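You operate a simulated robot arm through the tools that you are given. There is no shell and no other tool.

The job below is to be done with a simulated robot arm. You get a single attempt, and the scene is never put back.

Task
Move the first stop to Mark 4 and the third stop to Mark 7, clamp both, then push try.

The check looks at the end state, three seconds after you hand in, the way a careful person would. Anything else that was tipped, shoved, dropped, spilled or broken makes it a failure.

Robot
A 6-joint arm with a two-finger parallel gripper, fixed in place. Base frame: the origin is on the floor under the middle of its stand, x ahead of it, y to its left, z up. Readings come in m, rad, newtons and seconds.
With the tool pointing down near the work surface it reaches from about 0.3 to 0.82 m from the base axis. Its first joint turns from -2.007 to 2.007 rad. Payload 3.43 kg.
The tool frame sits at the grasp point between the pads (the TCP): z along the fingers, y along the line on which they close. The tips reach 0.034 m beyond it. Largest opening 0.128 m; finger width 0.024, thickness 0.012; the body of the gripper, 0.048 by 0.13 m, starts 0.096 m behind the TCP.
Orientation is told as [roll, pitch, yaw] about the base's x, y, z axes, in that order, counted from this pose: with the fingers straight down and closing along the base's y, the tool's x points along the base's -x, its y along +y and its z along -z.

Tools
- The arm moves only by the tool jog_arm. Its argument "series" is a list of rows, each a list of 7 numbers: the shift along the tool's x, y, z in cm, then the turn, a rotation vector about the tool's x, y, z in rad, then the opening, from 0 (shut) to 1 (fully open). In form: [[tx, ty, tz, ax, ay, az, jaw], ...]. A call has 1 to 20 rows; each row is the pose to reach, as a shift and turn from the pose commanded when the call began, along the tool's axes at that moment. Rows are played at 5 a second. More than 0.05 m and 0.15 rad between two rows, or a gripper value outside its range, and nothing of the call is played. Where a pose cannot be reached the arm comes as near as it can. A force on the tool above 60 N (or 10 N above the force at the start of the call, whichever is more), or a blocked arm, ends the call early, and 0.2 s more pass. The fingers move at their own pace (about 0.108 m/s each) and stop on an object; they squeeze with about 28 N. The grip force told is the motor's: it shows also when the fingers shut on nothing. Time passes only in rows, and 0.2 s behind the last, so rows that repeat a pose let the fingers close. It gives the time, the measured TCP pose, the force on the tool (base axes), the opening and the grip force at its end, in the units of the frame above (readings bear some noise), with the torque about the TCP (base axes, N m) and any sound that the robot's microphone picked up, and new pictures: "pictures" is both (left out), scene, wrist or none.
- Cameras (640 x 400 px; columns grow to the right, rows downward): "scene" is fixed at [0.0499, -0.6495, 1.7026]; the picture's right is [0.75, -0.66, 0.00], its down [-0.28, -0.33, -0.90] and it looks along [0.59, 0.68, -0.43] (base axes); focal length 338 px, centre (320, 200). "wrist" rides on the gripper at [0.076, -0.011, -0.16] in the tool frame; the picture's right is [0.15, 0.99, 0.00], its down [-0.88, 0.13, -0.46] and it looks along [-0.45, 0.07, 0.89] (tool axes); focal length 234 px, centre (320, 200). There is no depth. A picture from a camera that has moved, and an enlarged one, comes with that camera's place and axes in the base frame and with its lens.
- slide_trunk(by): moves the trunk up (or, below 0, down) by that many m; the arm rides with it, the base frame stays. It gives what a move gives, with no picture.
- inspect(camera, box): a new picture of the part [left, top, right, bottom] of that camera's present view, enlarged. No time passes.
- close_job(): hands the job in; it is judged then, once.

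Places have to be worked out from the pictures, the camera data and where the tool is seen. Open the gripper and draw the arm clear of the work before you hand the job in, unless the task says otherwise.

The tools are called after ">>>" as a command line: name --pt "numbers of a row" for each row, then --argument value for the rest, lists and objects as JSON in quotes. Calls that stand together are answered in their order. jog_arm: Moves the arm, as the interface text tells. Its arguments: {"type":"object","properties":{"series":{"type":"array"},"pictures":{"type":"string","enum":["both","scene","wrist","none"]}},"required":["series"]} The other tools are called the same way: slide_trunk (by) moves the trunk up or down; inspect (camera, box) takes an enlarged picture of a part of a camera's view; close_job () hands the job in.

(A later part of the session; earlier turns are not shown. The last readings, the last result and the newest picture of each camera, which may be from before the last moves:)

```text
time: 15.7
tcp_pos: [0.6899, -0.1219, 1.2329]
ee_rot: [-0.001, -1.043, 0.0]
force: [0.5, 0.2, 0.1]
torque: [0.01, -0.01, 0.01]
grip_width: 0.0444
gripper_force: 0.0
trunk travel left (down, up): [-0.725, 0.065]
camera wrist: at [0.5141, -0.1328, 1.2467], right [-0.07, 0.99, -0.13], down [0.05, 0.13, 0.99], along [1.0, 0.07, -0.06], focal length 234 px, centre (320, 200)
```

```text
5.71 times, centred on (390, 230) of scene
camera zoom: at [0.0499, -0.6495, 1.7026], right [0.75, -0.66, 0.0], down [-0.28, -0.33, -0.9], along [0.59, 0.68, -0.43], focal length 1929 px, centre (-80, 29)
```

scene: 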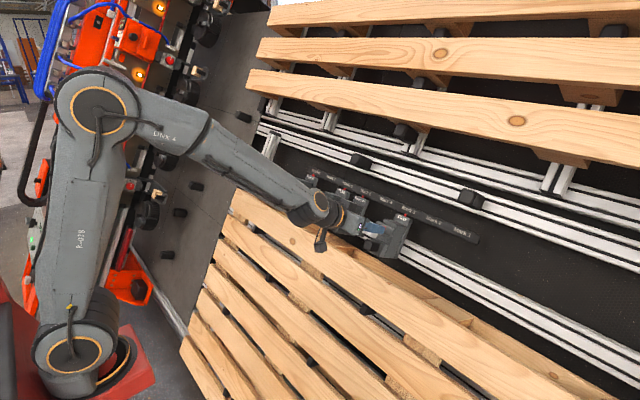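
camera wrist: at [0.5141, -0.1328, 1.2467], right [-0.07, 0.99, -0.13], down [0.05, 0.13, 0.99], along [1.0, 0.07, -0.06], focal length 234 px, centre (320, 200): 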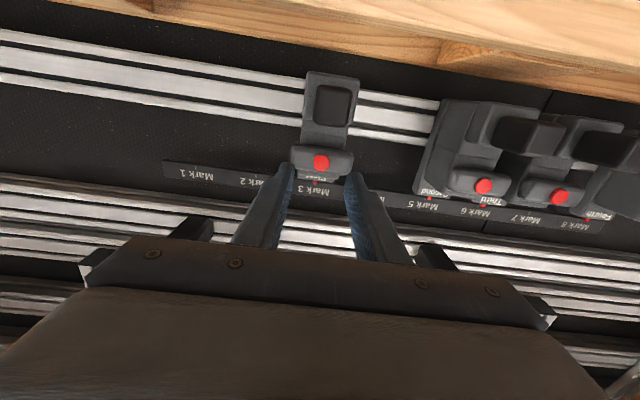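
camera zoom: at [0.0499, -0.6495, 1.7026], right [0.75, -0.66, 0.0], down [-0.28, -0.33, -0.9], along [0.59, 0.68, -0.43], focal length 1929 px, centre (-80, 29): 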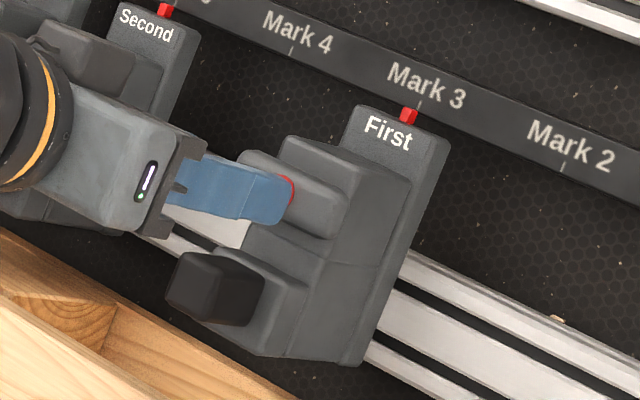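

The cap didn't move, so it isn't a push button. I'll roll the tool +90° about its own axis here, with the tips about 4 cm clear.

>>> jog_arm --pt "0 0 0 0 0 0.143 0.35" --pt "0 0 0 0 0 0.286 0.35" --pt "0 0 0 0 0 0.428 0.35" --pt "0 0 0 0 0 0.571 0.35" --pt "0 0 0 0 0 0.714 0.35" --pt "0 0 0 0 0 0.857 0.35" --pt "0 0 0 0 0 1.0 0.35" --pt "0 0 0 0 0 1.142 0.35" --pt "0 0 0 0 0 1.285 0.35" --pt "0 0 0 0 0 1.428 0.35" --pt "0 0 0 0 0 1.571 0.35"

>>> inspect --camera "wrist" --box '[240, 100, 400, 260]'

>>> inspect --camera "scene" --box '[340, 190, 430, 265]'

```text
time: 18.1
tcp_pos: [0.6885, -0.1214, 1.2325]
ee_rot: [1.045, 0.002, -1.572]
force: [0.5, -0.3, 0.1]
torque: [0.01, -0.02, 0.0]
grip_width: 0.0447
gripper_force: 0.0
trunk travel left (down, up): [-0.725, 0.065]
camera wrist: at [0.5453, -0.0443, 1.3023], right [0.5, 0.14, 0.86], down [-0.33, -0.88, 0.34], along [0.8, -0.45, -0.39], focal length 234 px, centre (320, 200)
```

scene: 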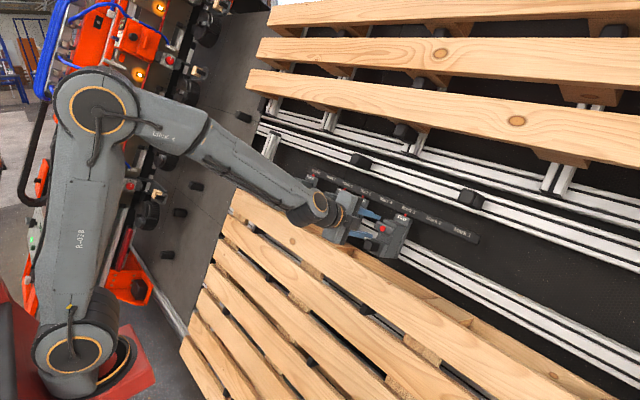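
wrist: 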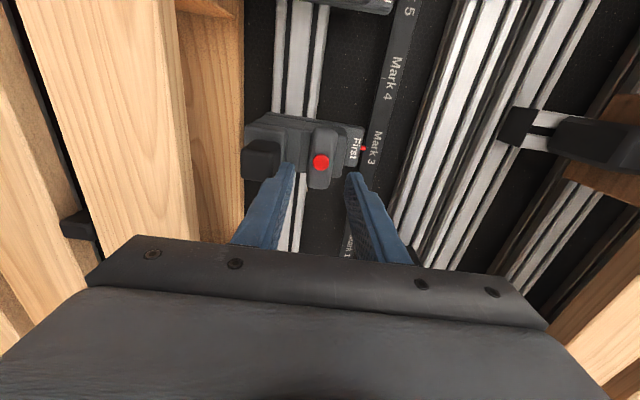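

```text
2.50 times, centred on (320, 180) of wrist
camera zoom: at [0.5453, -0.0443, 1.3023], right [0.5, 0.14, 0.86], down [-0.33, -0.88, 0.34], along [0.8, -0.45, -0.39], focal length 585 px, centre (320, 250)
```

zoom: 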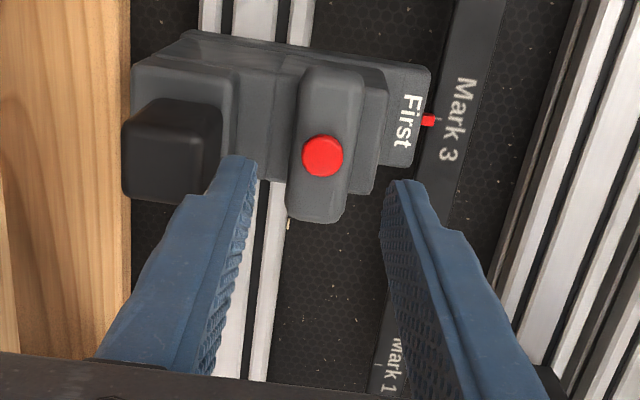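

```text
5.33 times, centred on (385, 228) of scene
camera zoom: at [0.0499, -0.6495, 1.7026], right [0.75, -0.66, 0.0], down [-0.28, -0.33, -0.9], along [0.59, 0.68, -0.43], focal length 1801 px, centre (-27, 53)
```

zoom: 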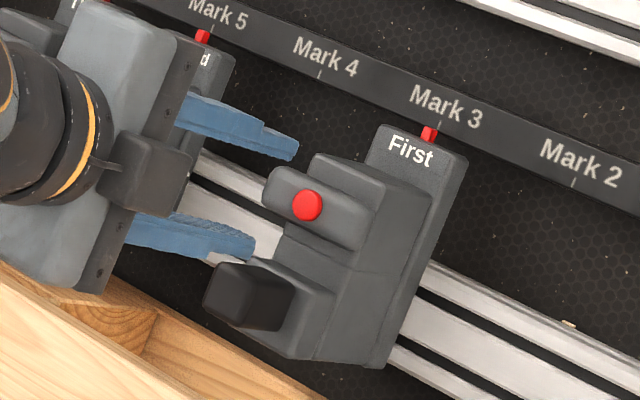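

The tool is rolled with the fingers above and below the bar, centred on the red cap. I'll narrow the gap to about 4 cm and move in to just past the cap, then check.

>>> jog_arm --pt "0 0 1.5 0 0 0 0.32" --pt "0 0 3.0 0 0 0 0.32" --pt "0 0 4.0 0 0 0 0.32" --pt "0 0 4.6 0 0 0 0.32"

>>> inspect --camera "wrist" --box '[240, 100, 400, 260]'

>>> inspect --camera "scene" --box '[340, 190, 430, 265]'

```text
time: 19.1
tcp_pos: [0.7273, -0.1183, 1.2102]
ee_rot: [1.046, -0.001, -1.571]
force: [1.0, 0.2, -0.1]
torque: [-0.03, 0.02, -0.03]
grip_width: 0.0409
gripper_force: 0.2
trunk travel left (down, up): [-0.725, 0.065]
camera wrist: at [0.5837, -0.0443, 1.28], right [0.5, 0.15, 0.86], down [-0.33, -0.88, 0.34], along [0.8, -0.45, -0.39], focal length 234 px, centre (320, 200)
```

scene: 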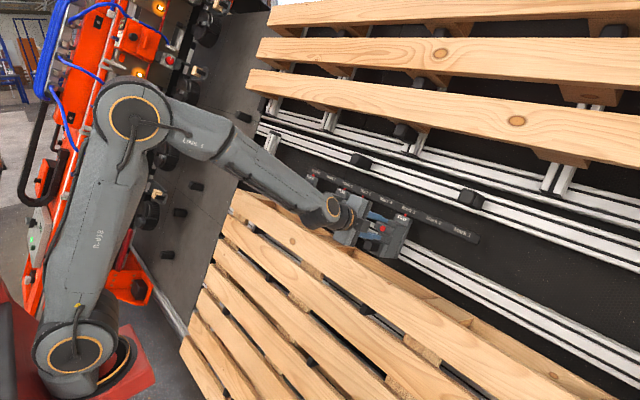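
wrist: 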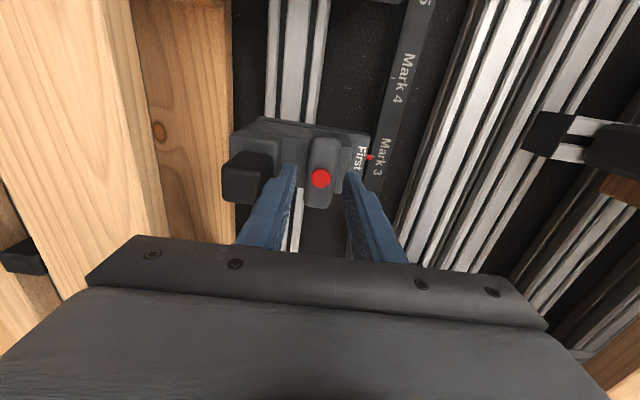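

```text
2.50 times, centred on (320, 180) of wrist
camera zoom: at [0.5837, -0.0443, 1.28], right [0.5, 0.15, 0.86], down [-0.33, -0.88, 0.34], along [0.8, -0.45, -0.39], focal length 585 px, centre (320, 250)
```

zoom: 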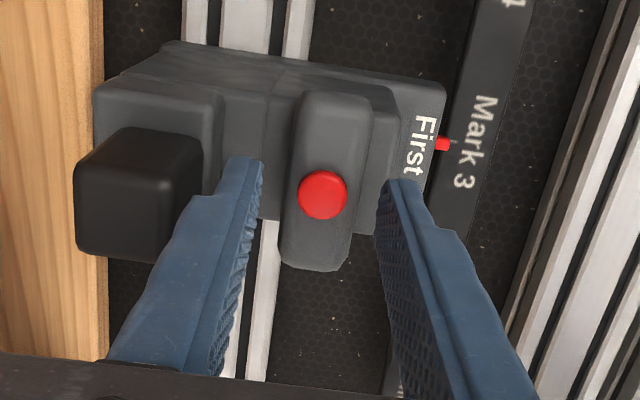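

```text
5.33 times, centred on (385, 228) of scene
camera zoom: at [0.0499, -0.6495, 1.7026], right [0.75, -0.66, 0.0], down [-0.28, -0.33, -0.9], along [0.59, 0.68, -0.43], focal length 1801 px, centre (-27, 53)
```

zoom: 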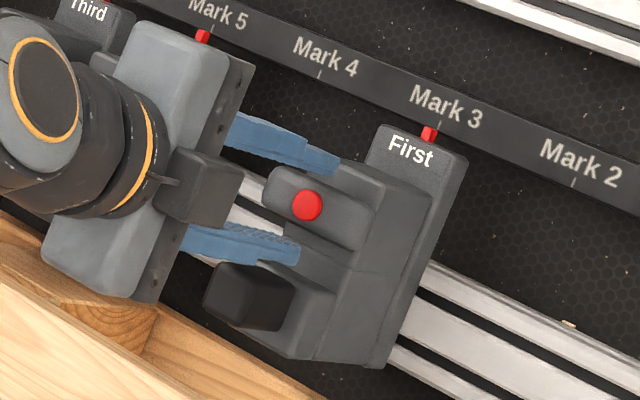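

The fingers straddle the bar well, tips level with the cap. I'll go 1.3 cm further in small steps, then close on the bar.

>>> jog_arm --pt "0 0 0.5 0 0 0 0.32" --pt "0 0 0.9 0 0 0 0.32" --pt "0 0 1.2 0 0 0 0.32" --pt "0 0 1.4 0 0 0 0.32" --pt "0 0 1.4 0 0 0 0.15" --pt "0 0 1.4 0 0 0 0.1" --pt "0 0 1.4 0 0 0 0.1"

>>> inspect --camera "wrist" --box '[240, 100, 400, 260]'

>>> inspect --camera "scene" --box '[340, 190, 430, 265]'

```text
time: 20.7
tcp_pos: [0.7416, -0.1208, 1.2032]
ee_rot: [1.049, 0.0, -1.572]
force: [8.4, -1.5, 8.1]
torque: [-0.01, -1.03, -0.18]
grip_width: 0.0283
gripper_force: 45.0
trunk travel left (down, up): [-0.725, 0.065]
camera wrist: at [0.5975, -0.045, 1.2728], right [0.49, 0.15, 0.86], down [-0.33, -0.88, 0.34], along [0.8, -0.45, -0.39], focal length 234 px, centre (320, 200)
```

scene: 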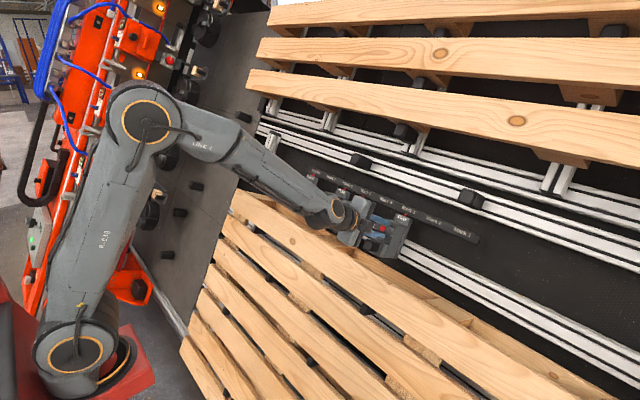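
wrist: 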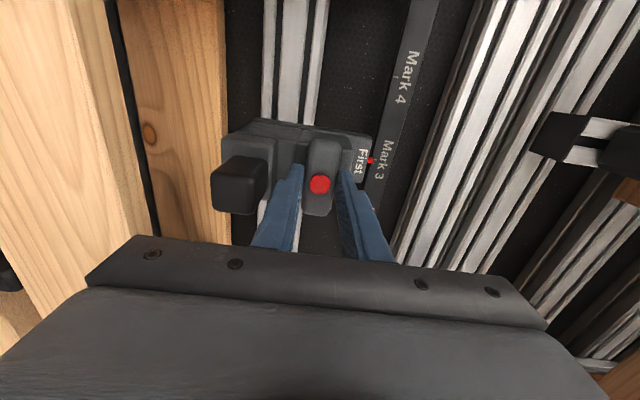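

```text
2.50 times, centred on (320, 180) of wrist
camera zoom: at [0.5975, -0.045, 1.2728], right [0.49, 0.15, 0.86], down [-0.33, -0.88, 0.34], along [0.8, -0.45, -0.39], focal length 585 px, centre (320, 250)
```

zoom: 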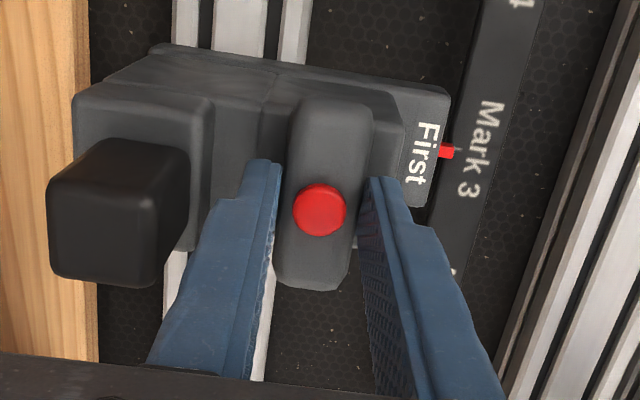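

```text
5.33 times, centred on (385, 228) of scene
camera zoom: at [0.0499, -0.6495, 1.7026], right [0.75, -0.66, 0.0], down [-0.28, -0.33, -0.9], along [0.59, 0.68, -0.43], focal length 1801 px, centre (-27, 53)
```

zoom: 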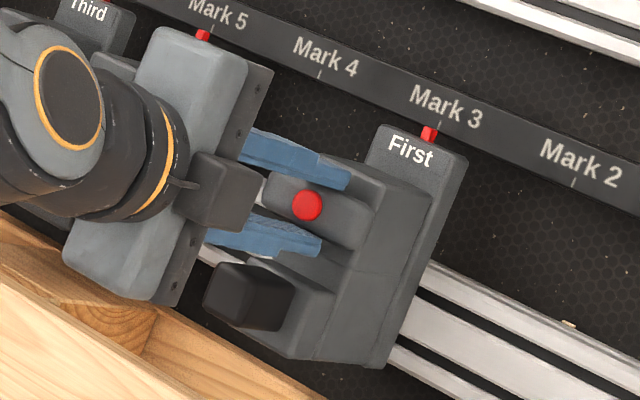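

I have the bar gripped (2.8 cm). I'll test a small counter-clockwise turn (-0.12 rad) and read the torque.

>>> jog_arm --pt "0 0 0 0 0 -0.04 0.1" --pt "0 0 0 0 0 -0.08 0.1" --pt "0 0 0 0 0 -0.12 0.1" --pt "0 0 0 0 0 -0.12 0.1" --pictures "none"

>>> inspect --camera "scene" --box '[340, 190, 430, 265]'

>>> inspect --camera "wrist" --box '[240, 100, 400, 260]'

```text
time: 21.7
tcp_pos: [0.7414, -0.1203, 1.2036]
ee_rot: [1.043, -0.105, -1.512]
force: [13.9, -5.9, 13.5]
torque: [-0.25, -1.2, -0.67]
grip_width: 0.0284
gripper_force: 44.9
trunk travel left (down, up): [-0.725, 0.065]
```

```text
5.33 times, centred on (385, 228) of scene
camera zoom: at [0.0499, -0.6495, 1.7026], right [0.75, -0.66, 0.0], down [-0.28, -0.33, -0.9], along [0.59, 0.68, -0.43], focal length 1801 px, centre (-27, 53)
```

zoom: 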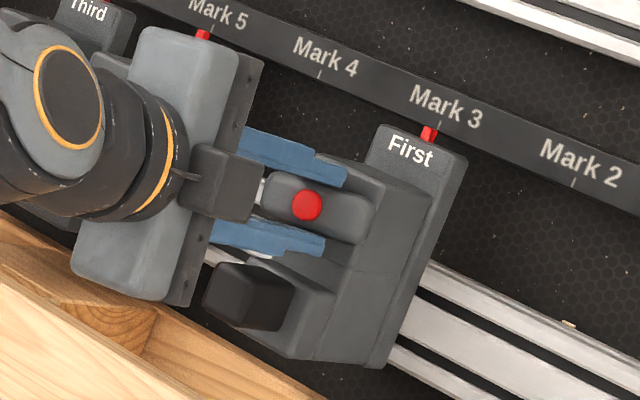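

```text
2.50 times, centred on (320, 180) of wrist
camera zoom: at [0.5931, -0.0467, 1.2652], right [0.48, 0.26, 0.84], down [-0.28, -0.86, 0.43], along [0.83, -0.44, -0.34], focal length 585 px, centre (320, 250)
```

zoom: 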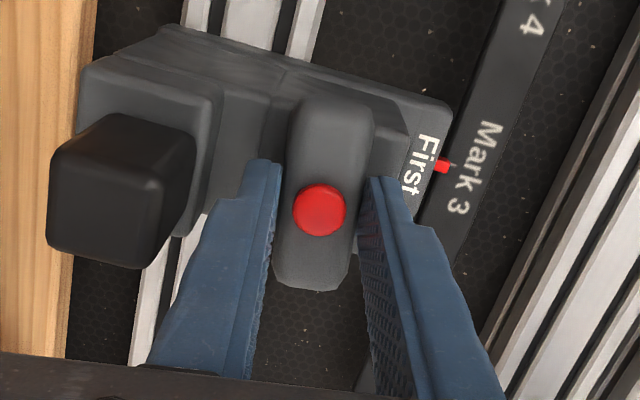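

The bar turns with the fingers with low torque (about 0.1 N·m), so it's a quarter-turn clamp. I'll trim 1.5 mm for the slight misalignment and keep turning counter-clockwise, to about -0.7 rad total.

>>> jog_arm --pt "0 0.15 0 0 0 0 0.1" --pt "0 0.15 0 0 0 -0.1 0.1" --pt "0 0.15 0 0 0 -0.2 0.1" --pt "0 0.15 0 0 0 -0.3 0.1" --pt "0 0.15 0 0 0 -0.4 0.1" --pt "0 0.15 0 0 0 -0.5 0.1" --pt "0 0.15 0 0 0 -0.6 0.1"

>>> inspect --camera "scene" --box '[340, 190, 430, 265]'

>>> inspect --camera "wrist" --box '[240, 100, 400, 260]'

```text
time: 23.3
tcp_pos: [0.7408, -0.1207, 1.2034]
ee_rot: [0.912, -0.609, -1.156]
force: [4.2, -0.5, 3.2]
torque: [-0.02, -1.0, -0.13]
grip_width: 0.028
gripper_force: 44.6
trunk travel left (down, up): [-0.725, 0.065]
camera wrist: at [0.5741, -0.0709, 1.2327], right [0.32, 0.76, 0.56], down [-0.05, -0.57, 0.82], along [0.94, -0.29, -0.15], focal length 234 px, centre (320, 200)
```

scene: 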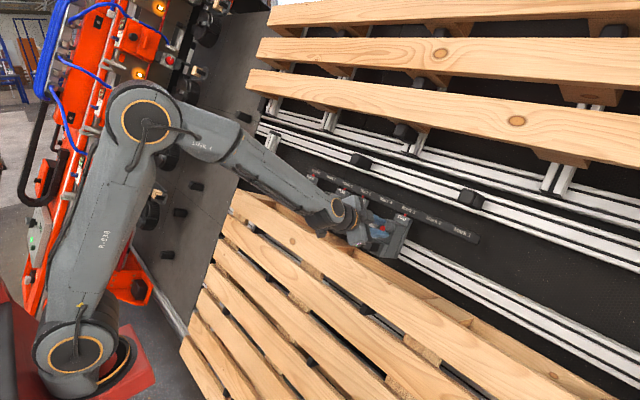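
wrist: 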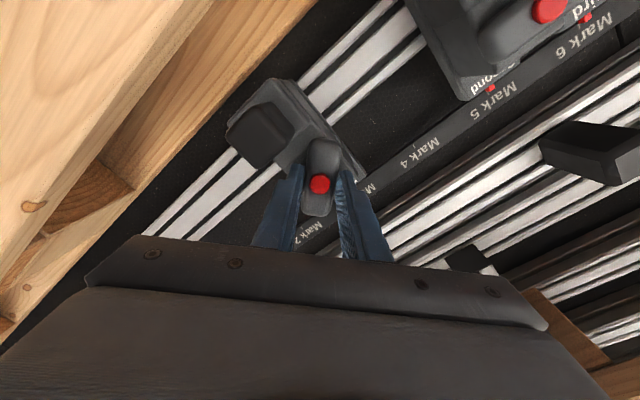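

```text
5.33 times, centred on (385, 228) of scene
camera zoom: at [0.0499, -0.6495, 1.7026], right [0.75, -0.66, 0.0], down [-0.28, -0.33, -0.9], along [0.59, 0.68, -0.43], focal length 1801 px, centre (-27, 53)
```

zoom: 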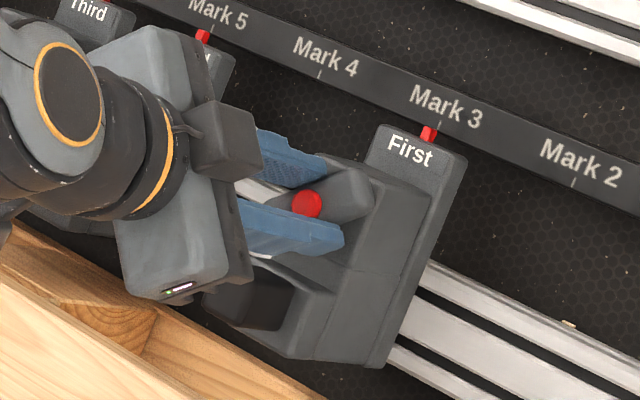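

```text
2.50 times, centred on (320, 180) of wrist
camera zoom: at [0.5741, -0.0709, 1.2327], right [0.32, 0.76, 0.56], down [-0.05, -0.57, 0.82], along [0.94, -0.29, -0.15], focal length 585 px, centre (320, 250)
```

zoom: 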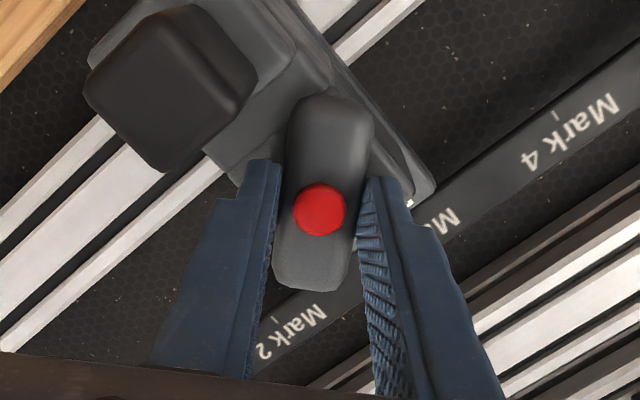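

The turn is smooth with almost no torque, and the pointer is still at Mark 3. I'll continue to the full quarter turn, watching for an end stop.

>>> jog_arm --pt "0 0 0 0 0 -0.1 0.1" --pt "0 0 0 0 0 -0.2 0.1" --pt "0 0 0 0 0 -0.3 0.1" --pt "0 0 0 0 0 -0.4 0.1" --pt "0 0 0 0 0 -0.5 0.1" --pt "0 0 0 0 0 -0.6 0.1" --pt "0 0 0 0 0 -0.7 0.1" --pt "0 0 0 0 0 -0.78 0.1"

>>> inspect --camera "scene" --box '[340, 190, 430, 265]'

>>> inspect --camera "wrist" --box '[240, 100, 400, 260]'

```text
time: 25.1
tcp_pos: [0.7421, -0.1202, 1.2039]
ee_rot: [0.116, -1.04, -0.136]
force: [1.7, 1.1, 0.3]
torque: [-0.04, -0.75, 0.04]
grip_width: 0.0277
gripper_force: 44.7
trunk travel left (down, up): [-0.725, 0.065]
camera wrist: at [0.5651, -0.1266, 1.2174], right [-0.04, 1.0, -0.07], down [0.05, 0.07, 1.0], along [1.0, 0.04, -0.05], focal length 234 px, centre (320, 200)
```

scene: 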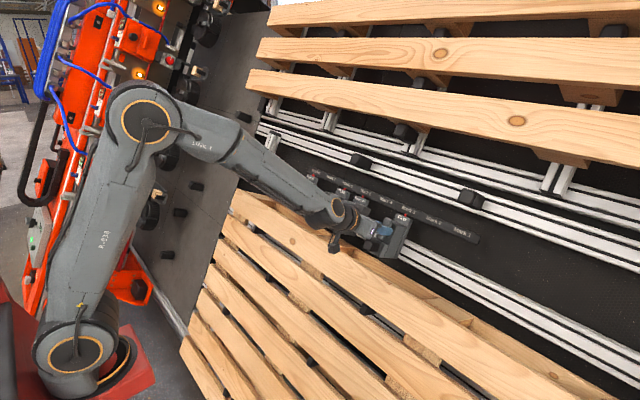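
wrist: 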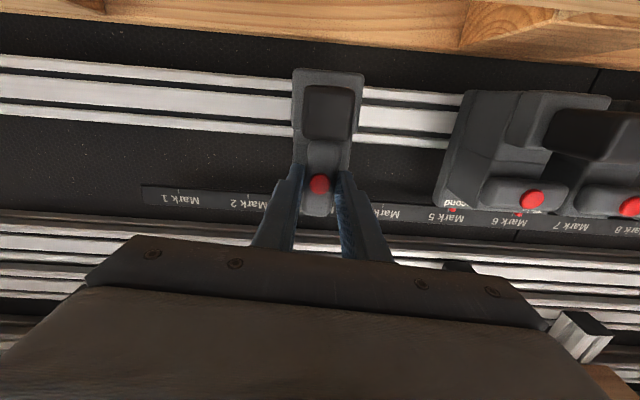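

```text
5.33 times, centred on (385, 228) of scene
camera zoom: at [0.0499, -0.6495, 1.7026], right [0.75, -0.66, 0.0], down [-0.28, -0.33, -0.9], along [0.59, 0.68, -0.43], focal length 1801 px, centre (-27, 53)
```

zoom: 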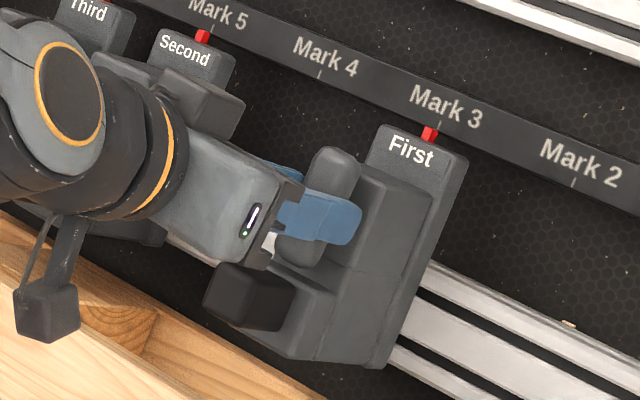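

```text
2.50 times, centred on (320, 180) of wrist
camera zoom: at [0.5651, -0.1266, 1.2174], right [-0.04, 1.0, -0.07], down [0.05, 0.07, 1.0], along [1.0, 0.04, -0.05], focal length 585 px, centre (320, 250)
```

zoom: 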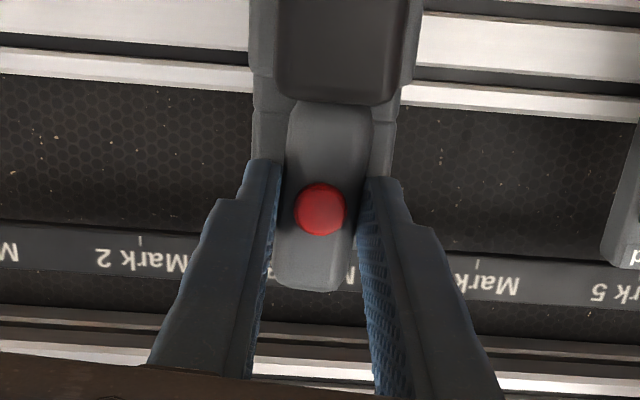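

The bar is nearly vertical now. I'll finish the last 0.07 rad and then try a 3 mm +y nudge while holding the bar, to see if the stop is free.

>>> jog_arm --pt "0 0 0 0 0 -0.04 0.1" --pt "0 0 0 0 0 -0.07 0.1" --pt "0 0.1 0 0 0 -0.07 0.1" --pt "0 0.2 0 0 0 -0.07 0.1" --pt "0 0.3 0 0 0 -0.07 0.1" --pt "0 0.3 0 0 0 -0.07 0.1" --pictures "none"

>>> inspect --camera "scene" --box '[390, 195, 430, 220]'

```text
time: 26.5
tcp_pos: [0.7409, -0.1192, 1.2046]
ee_rot: [0.001, -1.045, -0.003]
force: [-3.3, -7.2, -3.9]
torque: [-0.25, -0.5, -0.37]
grip_width: 0.0281
gripper_force: 44.8
trunk travel left (down, up): [-0.725, 0.065]
```

```text
16.00 times, centred on (410, 208) of scene
camera zoom: at [0.0499, -0.6495, 1.7026], right [0.75, -0.66, 0.0], down [-0.28, -0.33, -0.9], along [0.59, 0.68, -0.43], focal length 5402 px, centre (-1120, 80)
```

zoom: 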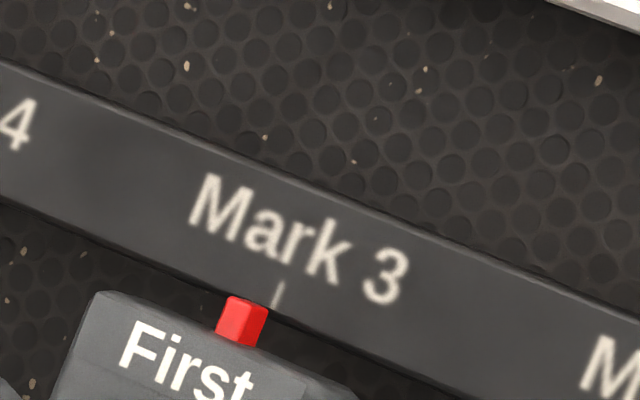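

Only 7 N now, and the pointer has crept about 0.6 mm, so the stop may be free with some friction. I'll push another 6 mm and compare.

>>> jog_arm --pt "0 0.2 0 0 0 0 0.1" --pt "0 0.4 0 0 0 0 0.1" --pt "0 0.6 0 0 0 0 0.1" --pt "0 0.6 0 0 0 0 0.1" --pictures "none"

>>> inspect --camera "scene" --box '[390, 195, 430, 220]'

>>> inspect --camera "scene" --box '[340, 190, 430, 265]'

```text
time: 27.5
tcp_pos: [0.7418, -0.1086, 1.2048]
ee_rot: [0.0, -1.045, -0.002]
force: [-7.1, -3.6, -2.5]
torque: [-0.18, 1.61, -0.09]
grip_width: 0.0279
gripper_force: 45.2
trunk travel left (down, up): [-0.725, 0.065]
```

```text
16.00 times, centred on (410, 208) of scene
camera zoom: at [0.0499, -0.6495, 1.7026], right [0.75, -0.66, 0.0], down [-0.28, -0.33, -0.9], along [0.59, 0.68, -0.43], focal length 5402 px, centre (-1120, 80)
```

zoom: 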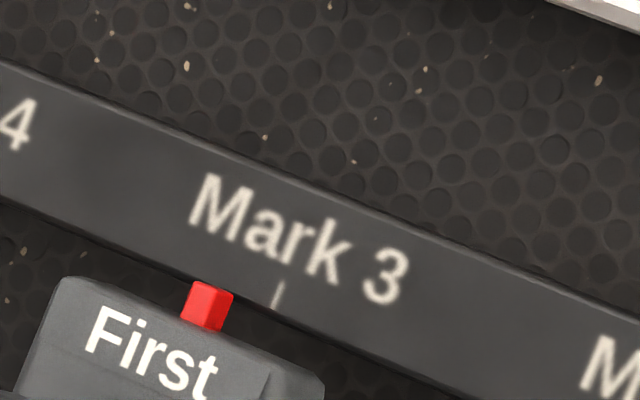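

```text
5.33 times, centred on (385, 228) of scene
camera zoom: at [0.0499, -0.6495, 1.7026], right [0.75, -0.66, 0.0], down [-0.28, -0.33, -0.9], along [0.59, 0.68, -0.43], focal length 1801 px, centre (-27, 53)
```

zoom: 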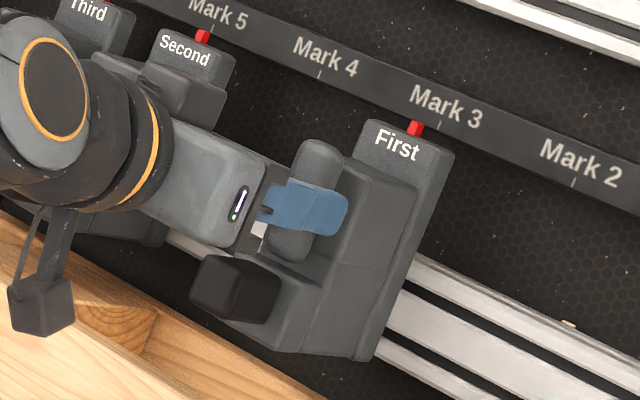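

The stop slides freely, so with the bar vertical it's unclamped. Mark pitch works out to about 9 cm. I'll slide First towards Mark 4, stopping just short to check the pointer.

>>> jog_arm --pt "0 0.8 0 0 0 0 0.1" --pt "0 1.6 0 0 0 0 0.1" --pt "0 2.5 0 0 0 0 0.1" --pt "0 3.4 0 0 0 0 0.1" --pt "0 4.3 0 0 0 0 0.1" --pt "0 5.2 0 0 0 0 0.1" --pt "0 6.1 0 0 0 0 0.1" --pt "0 7.0 0 0 0 0 0.1" --pt "0 7.6 0 0 0 0 0.1" --pt "0 7.6 0 0 0 0 0.1"

>>> inspect --camera "scene" --box '[350, 180, 410, 218]'

>>> inspect --camera "wrist" --box '[240, 160, 400, 260]'

```text
time: 29.7
tcp_pos: [0.741, -0.0346, 1.2054]
ee_rot: [0.005, -1.044, 0.002]
force: [6.5, 4.8, 0.1]
torque: [-0.07, -1.08, -0.03]
grip_width: 0.0278
gripper_force: 45.4
trunk travel left (down, up): [-0.725, 0.065]
camera wrist: at [0.5654, -0.0478, 1.2179], right [-0.08, 0.99, -0.12], down [0.05, 0.13, 0.99], along [1.0, 0.07, -0.06], focal length 234 px, centre (320, 200)
```

scene: 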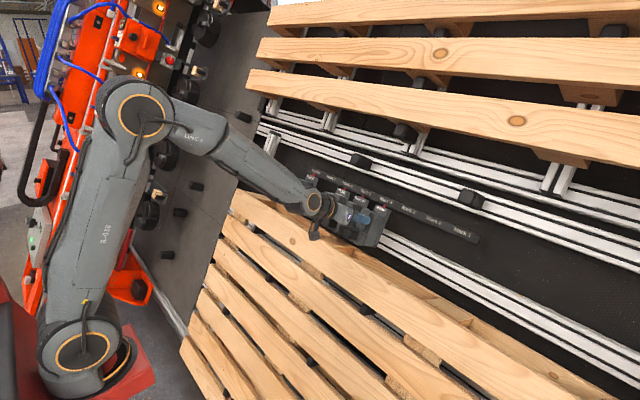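
wrist: 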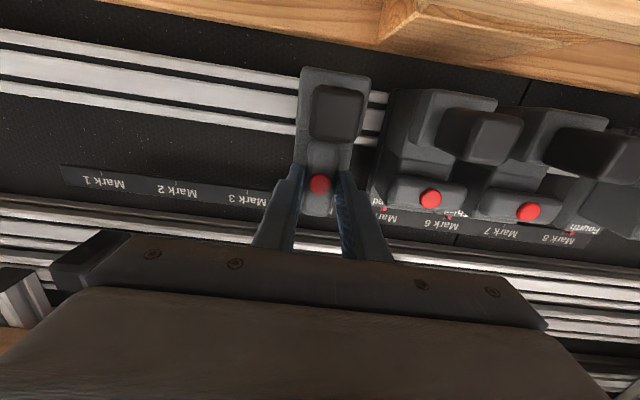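

```text
10.53 times, centred on (380, 199) of scene
camera zoom: at [0.0499, -0.6495, 1.7026], right [0.75, -0.66, 0.0], down [-0.28, -0.33, -0.9], along [0.59, 0.68, -0.43], focal length 3554 px, centre (-312, 210)
```

zoom: 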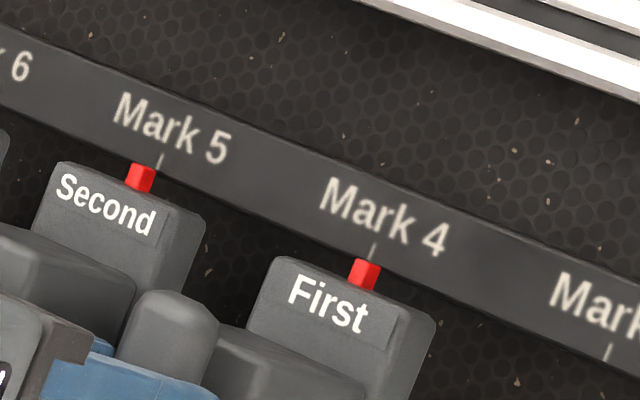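

```text
4.00 times, centred on (320, 210) of wrist
camera zoom: at [0.5654, -0.0478, 1.2179], right [-0.08, 0.99, -0.12], down [0.05, 0.13, 0.99], along [1.0, 0.07, -0.06], focal length 937 px, centre (320, 160)
```

zoom: 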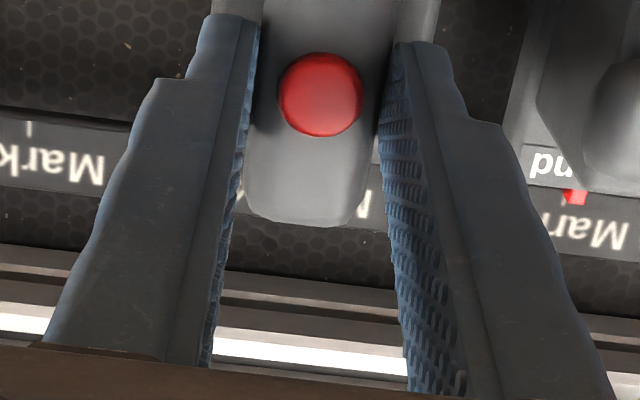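

Comparing pointer-to-tick offsets with Second at Mark 5 (and First at Mark 3 originally), First needs about 5.5 mm more. I'll move that and recheck.

>>> jog_arm --pt "0 0.3 0 0 0 0 0.1" --pt "0 0.5 0 0 0 0 0.1" --pt "0 0.5 0 0 0 0 0.1" --pictures "none"

>>> inspect --camera "scene" --box '[365, 186, 405, 211]'

>>> inspect --camera "scene" --box '[345, 180, 385, 205]'

```text
time: 30.5
tcp_pos: [0.7409, -0.0313, 1.2041]
ee_rot: [0.01, -1.043, 0.001]
force: [11.2, 3.1, 0.3]
torque: [-0.24, -0.67, -0.34]
grip_width: 0.0277
gripper_force: 45.2
trunk travel left (down, up): [-0.725, 0.065]
```

```text
16.00 times, centred on (385, 198) of scene
camera zoom: at [0.0499, -0.6495, 1.7026], right [0.75, -0.66, 0.0], down [-0.28, -0.33, -0.9], along [0.59, 0.68, -0.43], focal length 5402 px, centre (-720, 224)
```

zoom: 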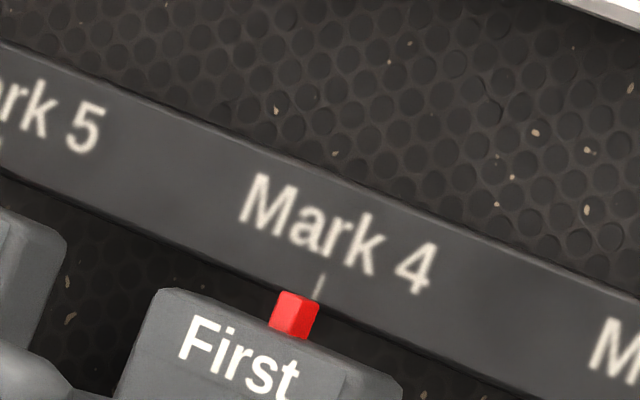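

```text
16.00 times, centred on (365, 192) of scene
camera zoom: at [0.0499, -0.6495, 1.7026], right [0.75, -0.66, 0.0], down [-0.28, -0.33, -0.9], along [0.59, 0.68, -0.43], focal length 5402 px, centre (-400, 320)
```

zoom: 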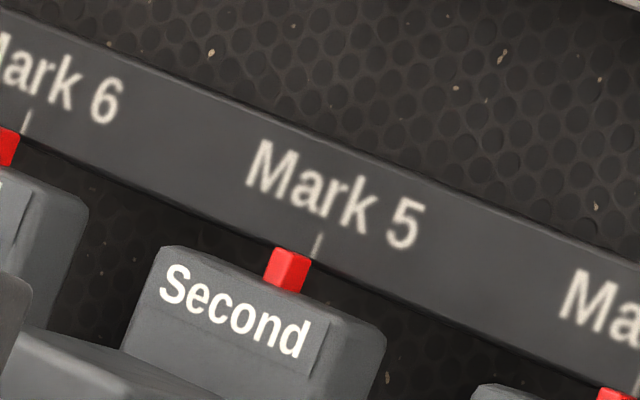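

About 2 mm still to go by comparison with the reference offsets. I'll nudge 2 mm more.

>>> jog_arm --pt "0 0.1 0 0 0 0 0.1" --pt "0 0.2 0 0 0 0 0.1" --pt "0 0.2 0 0 0 0 0.1" --pictures "none"

>>> inspect --camera "scene" --box '[365, 186, 405, 211]'

>>> inspect --camera "wrist" --box '[280, 170, 360, 220]'

```text
time: 31.3
tcp_pos: [0.7416, -0.0318, 1.2048]
ee_rot: [0.014, -1.042, -0.004]
force: [7.5, 1.8, 0.2]
torque: [-0.32, -0.15, -0.43]
grip_width: 0.0277
gripper_force: 45.5
trunk travel left (down, up): [-0.725, 0.065]
```

```text
16.00 times, centred on (385, 198) of scene
camera zoom: at [0.0499, -0.6495, 1.7026], right [0.75, -0.66, 0.0], down [-0.28, -0.33, -0.9], along [0.59, 0.68, -0.43], focal length 5402 px, centre (-720, 224)
```

zoom: 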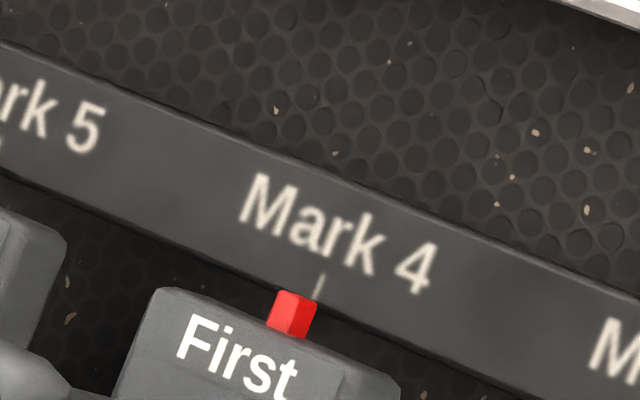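

```text
8.00 times, centred on (320, 195) of wrist
camera zoom: at [0.5655, -0.0444, 1.2185], right [-0.08, 0.99, -0.12], down [0.05, 0.12, 0.99], along [1.0, 0.08, -0.06], focal length 1873 px, centre (320, 240)
```

zoom: 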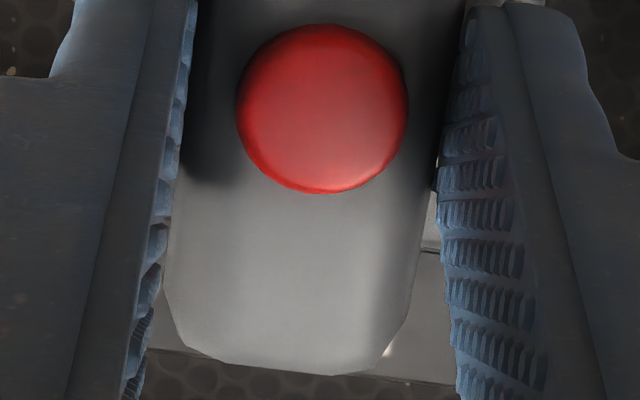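

The stop has stopped following (only 0.6 mm), while the force on the tool is low. Something else on the arm may be touching, so I'll look around the wrist before going on.

>>> inspect --camera "scene" --box '[270, 150, 430, 270]'

>>> inspect --camera "wrist" --box '[0, 0, 640, 400]'

>>> inspect --camera "scene" --box '[300, 185, 390, 250]'

```text
3.33 times, centred on (350, 210) of scene
camera zoom: at [0.0499, -0.6495, 1.7026], right [0.75, -0.66, 0.0], down [-0.28, -0.33, -0.9], along [0.59, 0.68, -0.43], focal length 1125 px, centre (220, 167)
```

zoom: 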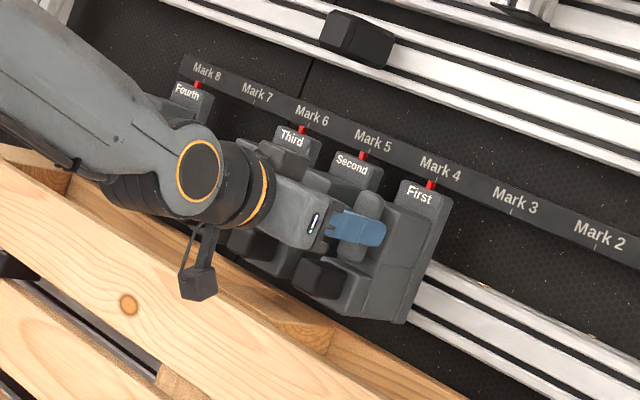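

```text
1.00 times, centred on (320, 200) of wrist (not enlarged: the box is as wide or as high as the picture)
camera zoom: at [0.5655, -0.0444, 1.2185], right [-0.08, 0.99, -0.12], down [0.05, 0.12, 0.99], along [1.0, 0.08, -0.06], focal length 234 px, centre (320, 200)
```

zoom: 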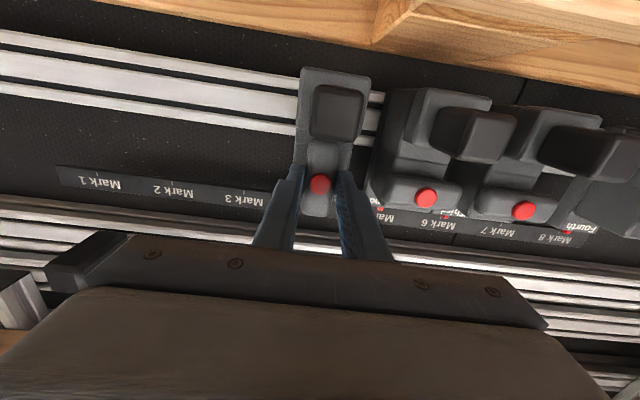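

```text
6.15 times, centred on (345, 218) of scene
camera zoom: at [0.0499, -0.6495, 1.7026], right [0.75, -0.66, 0.0], down [-0.28, -0.33, -0.9], along [0.59, 0.68, -0.43], focal length 2078 px, centre (166, 92)
```

zoom: 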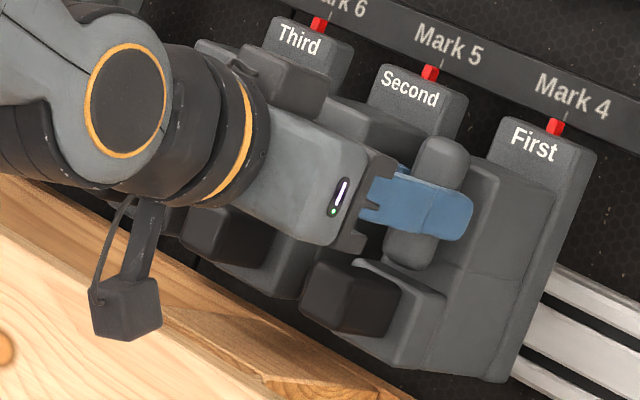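

The arm is lagging and twisted slightly (roll 0.014) with little tool force. I'll take a still reading to separate noise from real contact.

>>> jog_arm --pt "0 0 0 0 0 0 0.1" --pt "0 0 0 0 0 0 0.1" --pt "0 0 0 0 0 0 0.1" --pictures "scene"

```text
time: 32.1
tcp_pos: [0.7403, -0.0309, 1.2041]
ee_rot: [0.014, -1.042, -0.003]
force: [6.3, 1.4, 1.5]
torque: [-0.34, 0.21, -0.45]
grip_width: 0.0279
gripper_force: 45.3
trunk travel left (down, up): [-0.725, 0.065]
```

scene: 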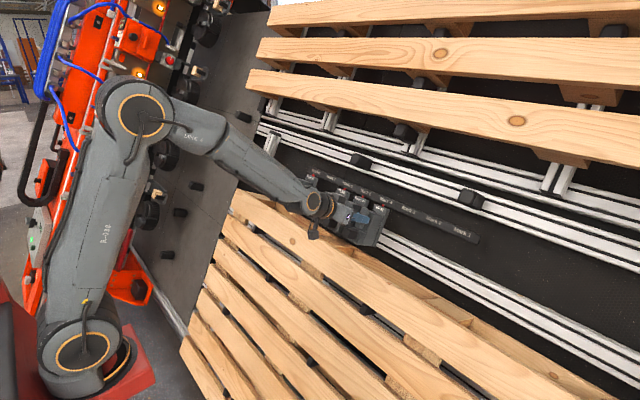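

The reading is steady: a 2-3 mm lag with almost no tool force, so something upstream of the sensor may be touching. I'll look closely at the wrist housing and forearm.

>>> inspect --camera "scene" --box '[270, 170, 350, 230]'

>>> inspect --camera "scene" --box '[60, 60, 320, 240]'

>>> inspect --camera "scene" --box '[0, 220, 200, 400]'

>>> inspect --camera "wrist" --box '[330, 150, 560, 300]'

```text
6.67 times, centred on (310, 200) of scene
camera zoom: at [0.0499, -0.6495, 1.7026], right [0.75, -0.66, 0.0], down [-0.28, -0.33, -0.9], along [0.59, 0.68, -0.43], focal length 2251 px, centre (387, 200)
```

zoom: 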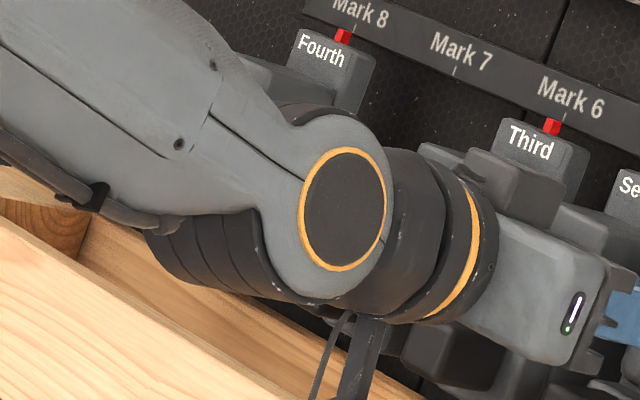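

```text
2.22 times, centred on (190, 150) of scene
camera zoom: at [0.0499, -0.6495, 1.7026], right [0.75, -0.66, 0.0], down [-0.28, -0.33, -0.9], along [0.59, 0.68, -0.43], focal length 750 px, centre (609, 311)
```

zoom: 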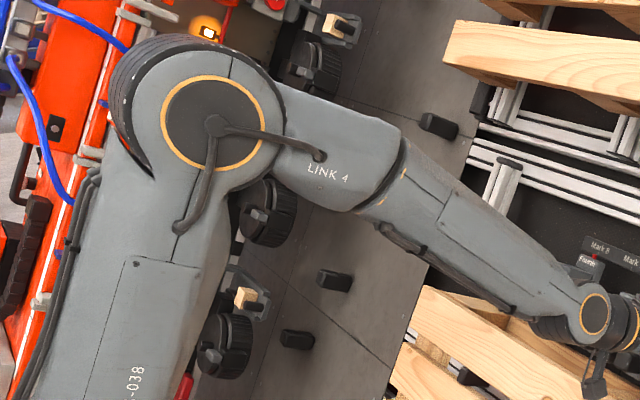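

```text
2.22 times, centred on (100, 310) of scene
camera zoom: at [0.0499, -0.6495, 1.7026], right [0.75, -0.66, 0.0], down [-0.28, -0.33, -0.9], along [0.59, 0.68, -0.43], focal length 750 px, centre (809, -44)
```

zoom: 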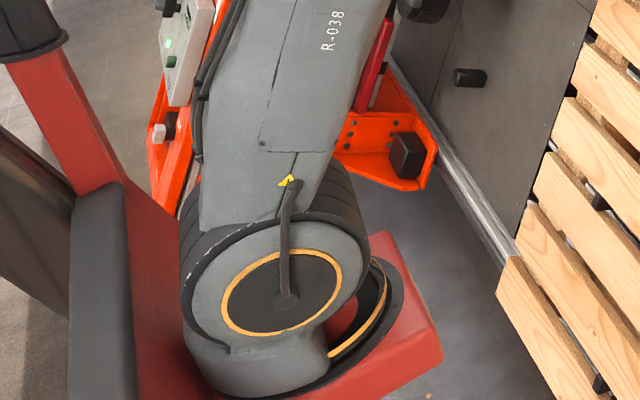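

```text
2.67 times, centred on (445, 225) of wrist
camera zoom: at [0.5655, -0.0443, 1.2185], right [-0.08, 0.99, -0.12], down [0.05, 0.12, 0.99], along [1.0, 0.08, -0.06], focal length 624 px, centre (-13, 133)
```

zoom: 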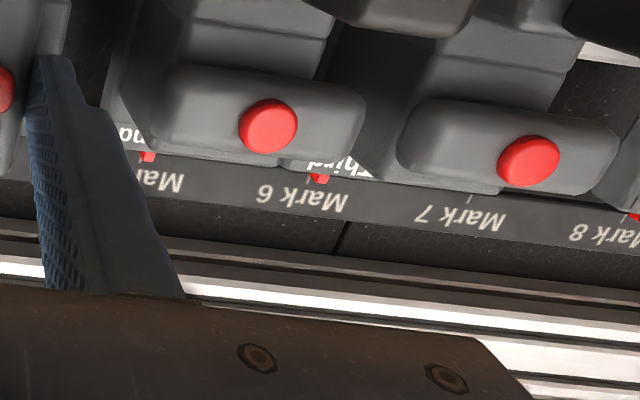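

I see no contact anywhere. The pointer needs only about 1.3 mm more, so I'll nudge 2 mm and see how it responds.

>>> jog_arm --pt "0 0.1 0 0 0 0 0.1" --pt "0 0.2 0 0 0 0 0.1" --pt "0 0.2 0 0 0 0 0.1" --pictures "none"

>>> inspect --camera "scene" --box '[365, 186, 405, 211]'

```text
time: 32.9
tcp_pos: [0.7416, -0.0303, 1.2035]
ee_rot: [0.012, -1.041, 0.001]
force: [5.3, 1.5, -1.2]
torque: [-0.36, -0.1, -0.36]
grip_width: 0.0276
gripper_force: 45.3
out of reach, approached as far as the arm can: row 1, 2, 3
trunk travel left (down, up): [-0.725, 0.065]
```

```text
16.00 times, centred on (385, 198) of scene
camera zoom: at [0.0499, -0.6495, 1.7026], right [0.75, -0.66, 0.0], down [-0.28, -0.33, -0.9], along [0.59, 0.68, -0.43], focal length 5402 px, centre (-720, 224)
```

zoom: 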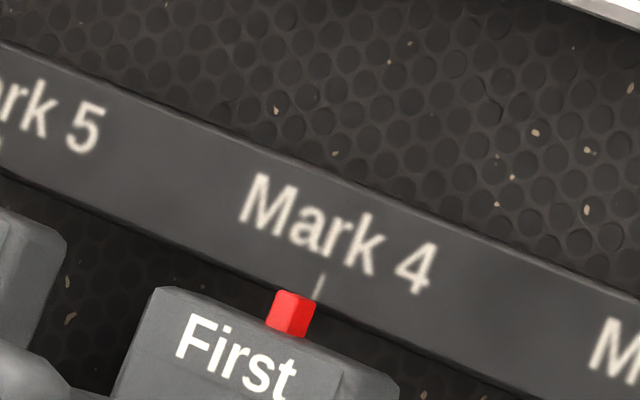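

It's a reach limit: the forearm and tool are nearly in line here, a wrist singularity, and nothing is in contact. The pointer is within about 1 mm of Mark 4 by my measurements. I'll turn the bar back part way and check that the pointer stays put.

>>> jog_arm --pt "0 0 0 0 0 0.1 0.1" --pt "0 0 0 0 0 0.2 0.1" --pt "0 0 0 0 0 0.3 0.1" --pt "0 0 0 0 0 0.4 0.1" --pt "0 0 0 0 0 0.5 0.1" --pt "0 0 0 0 0 0.6 0.1" --pt "0 0 0 0 0 0.7 0.1" --pictures "none"

>>> inspect --camera "scene" --box '[365, 186, 405, 211]'

>>> inspect --camera "wrist" --box '[200, 50, 440, 260]'

```text
time: 34.5
tcp_pos: [0.7416, -0.0317, 1.2038]
ee_rot: [0.839, -0.716, -1.028]
force: [-13.3, 6.3, 3.3]
torque: [0.55, 0.24, 1.13]
grip_width: 0.0279
gripper_force: 45.4
trunk travel left (down, up): [-0.725, 0.065]
```

```text
16.00 times, centred on (385, 198) of scene
camera zoom: at [0.0499, -0.6495, 1.7026], right [0.75, -0.66, 0.0], down [-0.28, -0.33, -0.9], along [0.59, 0.68, -0.43], focal length 5402 px, centre (-720, 224)
```

zoom: 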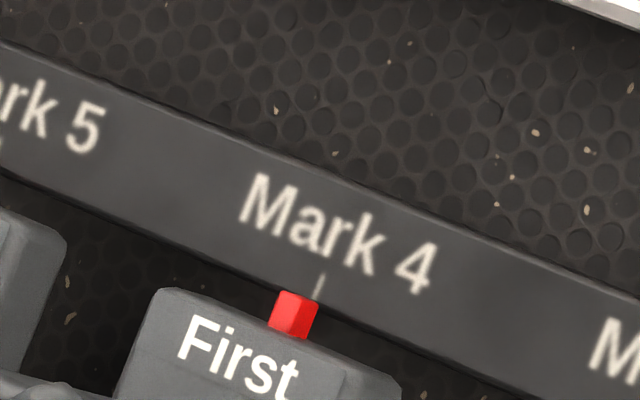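

```text
1.90 times, centred on (320, 155) of wrist
camera zoom: at [0.5705, 0.0067, 1.2277], right [0.26, 0.85, 0.46], down [-0.01, -0.47, 0.88], along [0.97, -0.23, -0.11], focal length 446 px, centre (320, 286)
```

zoom: 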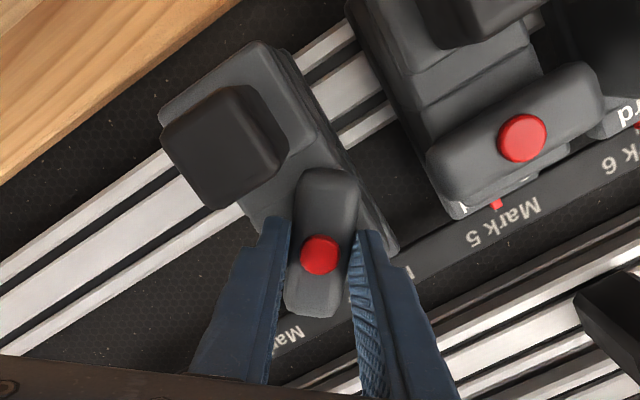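

The pointer slipped back about 0.5 mm. I'll try a small base +y nudge at this roll before finishing the turn.

>>> jog_arm --pt "0.1 0.1 0 0 0 0 0.1" --pt "0.2 0.2 0 0 0 0 0.1" --pt "0.2 0.2 0 0 0 0 0.1" --pictures "none"

>>> inspect --camera "scene" --box '[365, 186, 405, 211]'

```text
time: 35.3
tcp_pos: [0.7409, -0.0309, 1.2038]
ee_rot: [0.838, -0.715, -1.027]
force: [-13.2, 2.6, -4.3]
torque: [0.06, -0.43, 0.24]
grip_width: 0.0278
gripper_force: 44.7
trunk travel left (down, up): [-0.725, 0.065]
```

```text
16.00 times, centred on (385, 198) of scene
camera zoom: at [0.0499, -0.6495, 1.7026], right [0.75, -0.66, 0.0], down [-0.28, -0.33, -0.9], along [0.59, 0.68, -0.43], focal length 5402 px, centre (-720, 224)
```

zoom: 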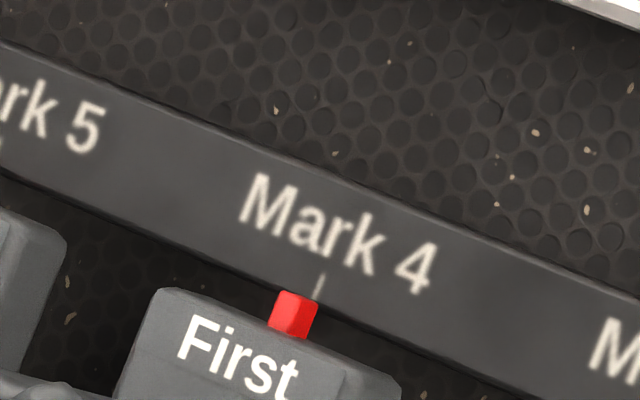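

No motion yet (static friction). One more small nudge.

>>> jog_arm --pt "0.1 0.1 0 0 0 0 0.1" --pt "0.2 0.2 0 0 0 0 0.1" --pt "0.2 0.2 0 0 0 0 0.1" --pictures "none"

>>> inspect --camera "scene" --box '[365, 186, 405, 211]'

```text
time: 36.1
tcp_pos: [0.7414, -0.0303, 1.2037]
ee_rot: [0.834, -0.717, -1.024]
force: [-22.0, 1.6, -12.7]
torque: [0.04, -0.16, 0.15]
grip_width: 0.0279
gripper_force: 45.5
out of reach, approached as far as the arm can: row 1, 2, 3
trunk travel left (down, up): [-0.725, 0.065]
```

```text
16.00 times, centred on (385, 198) of scene
camera zoom: at [0.0499, -0.6495, 1.7026], right [0.75, -0.66, 0.0], down [-0.28, -0.33, -0.9], along [0.59, 0.68, -0.43], focal length 5402 px, centre (-720, 224)
```

zoom: 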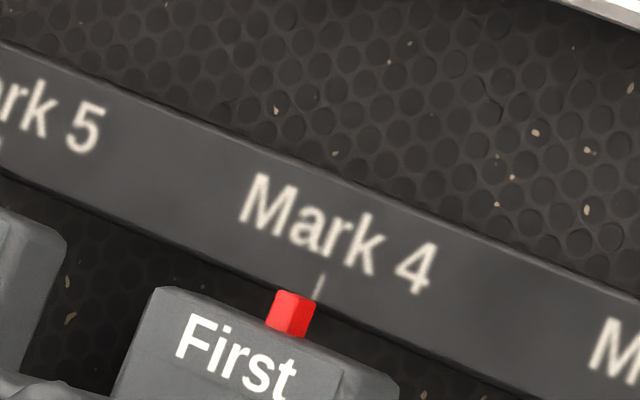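

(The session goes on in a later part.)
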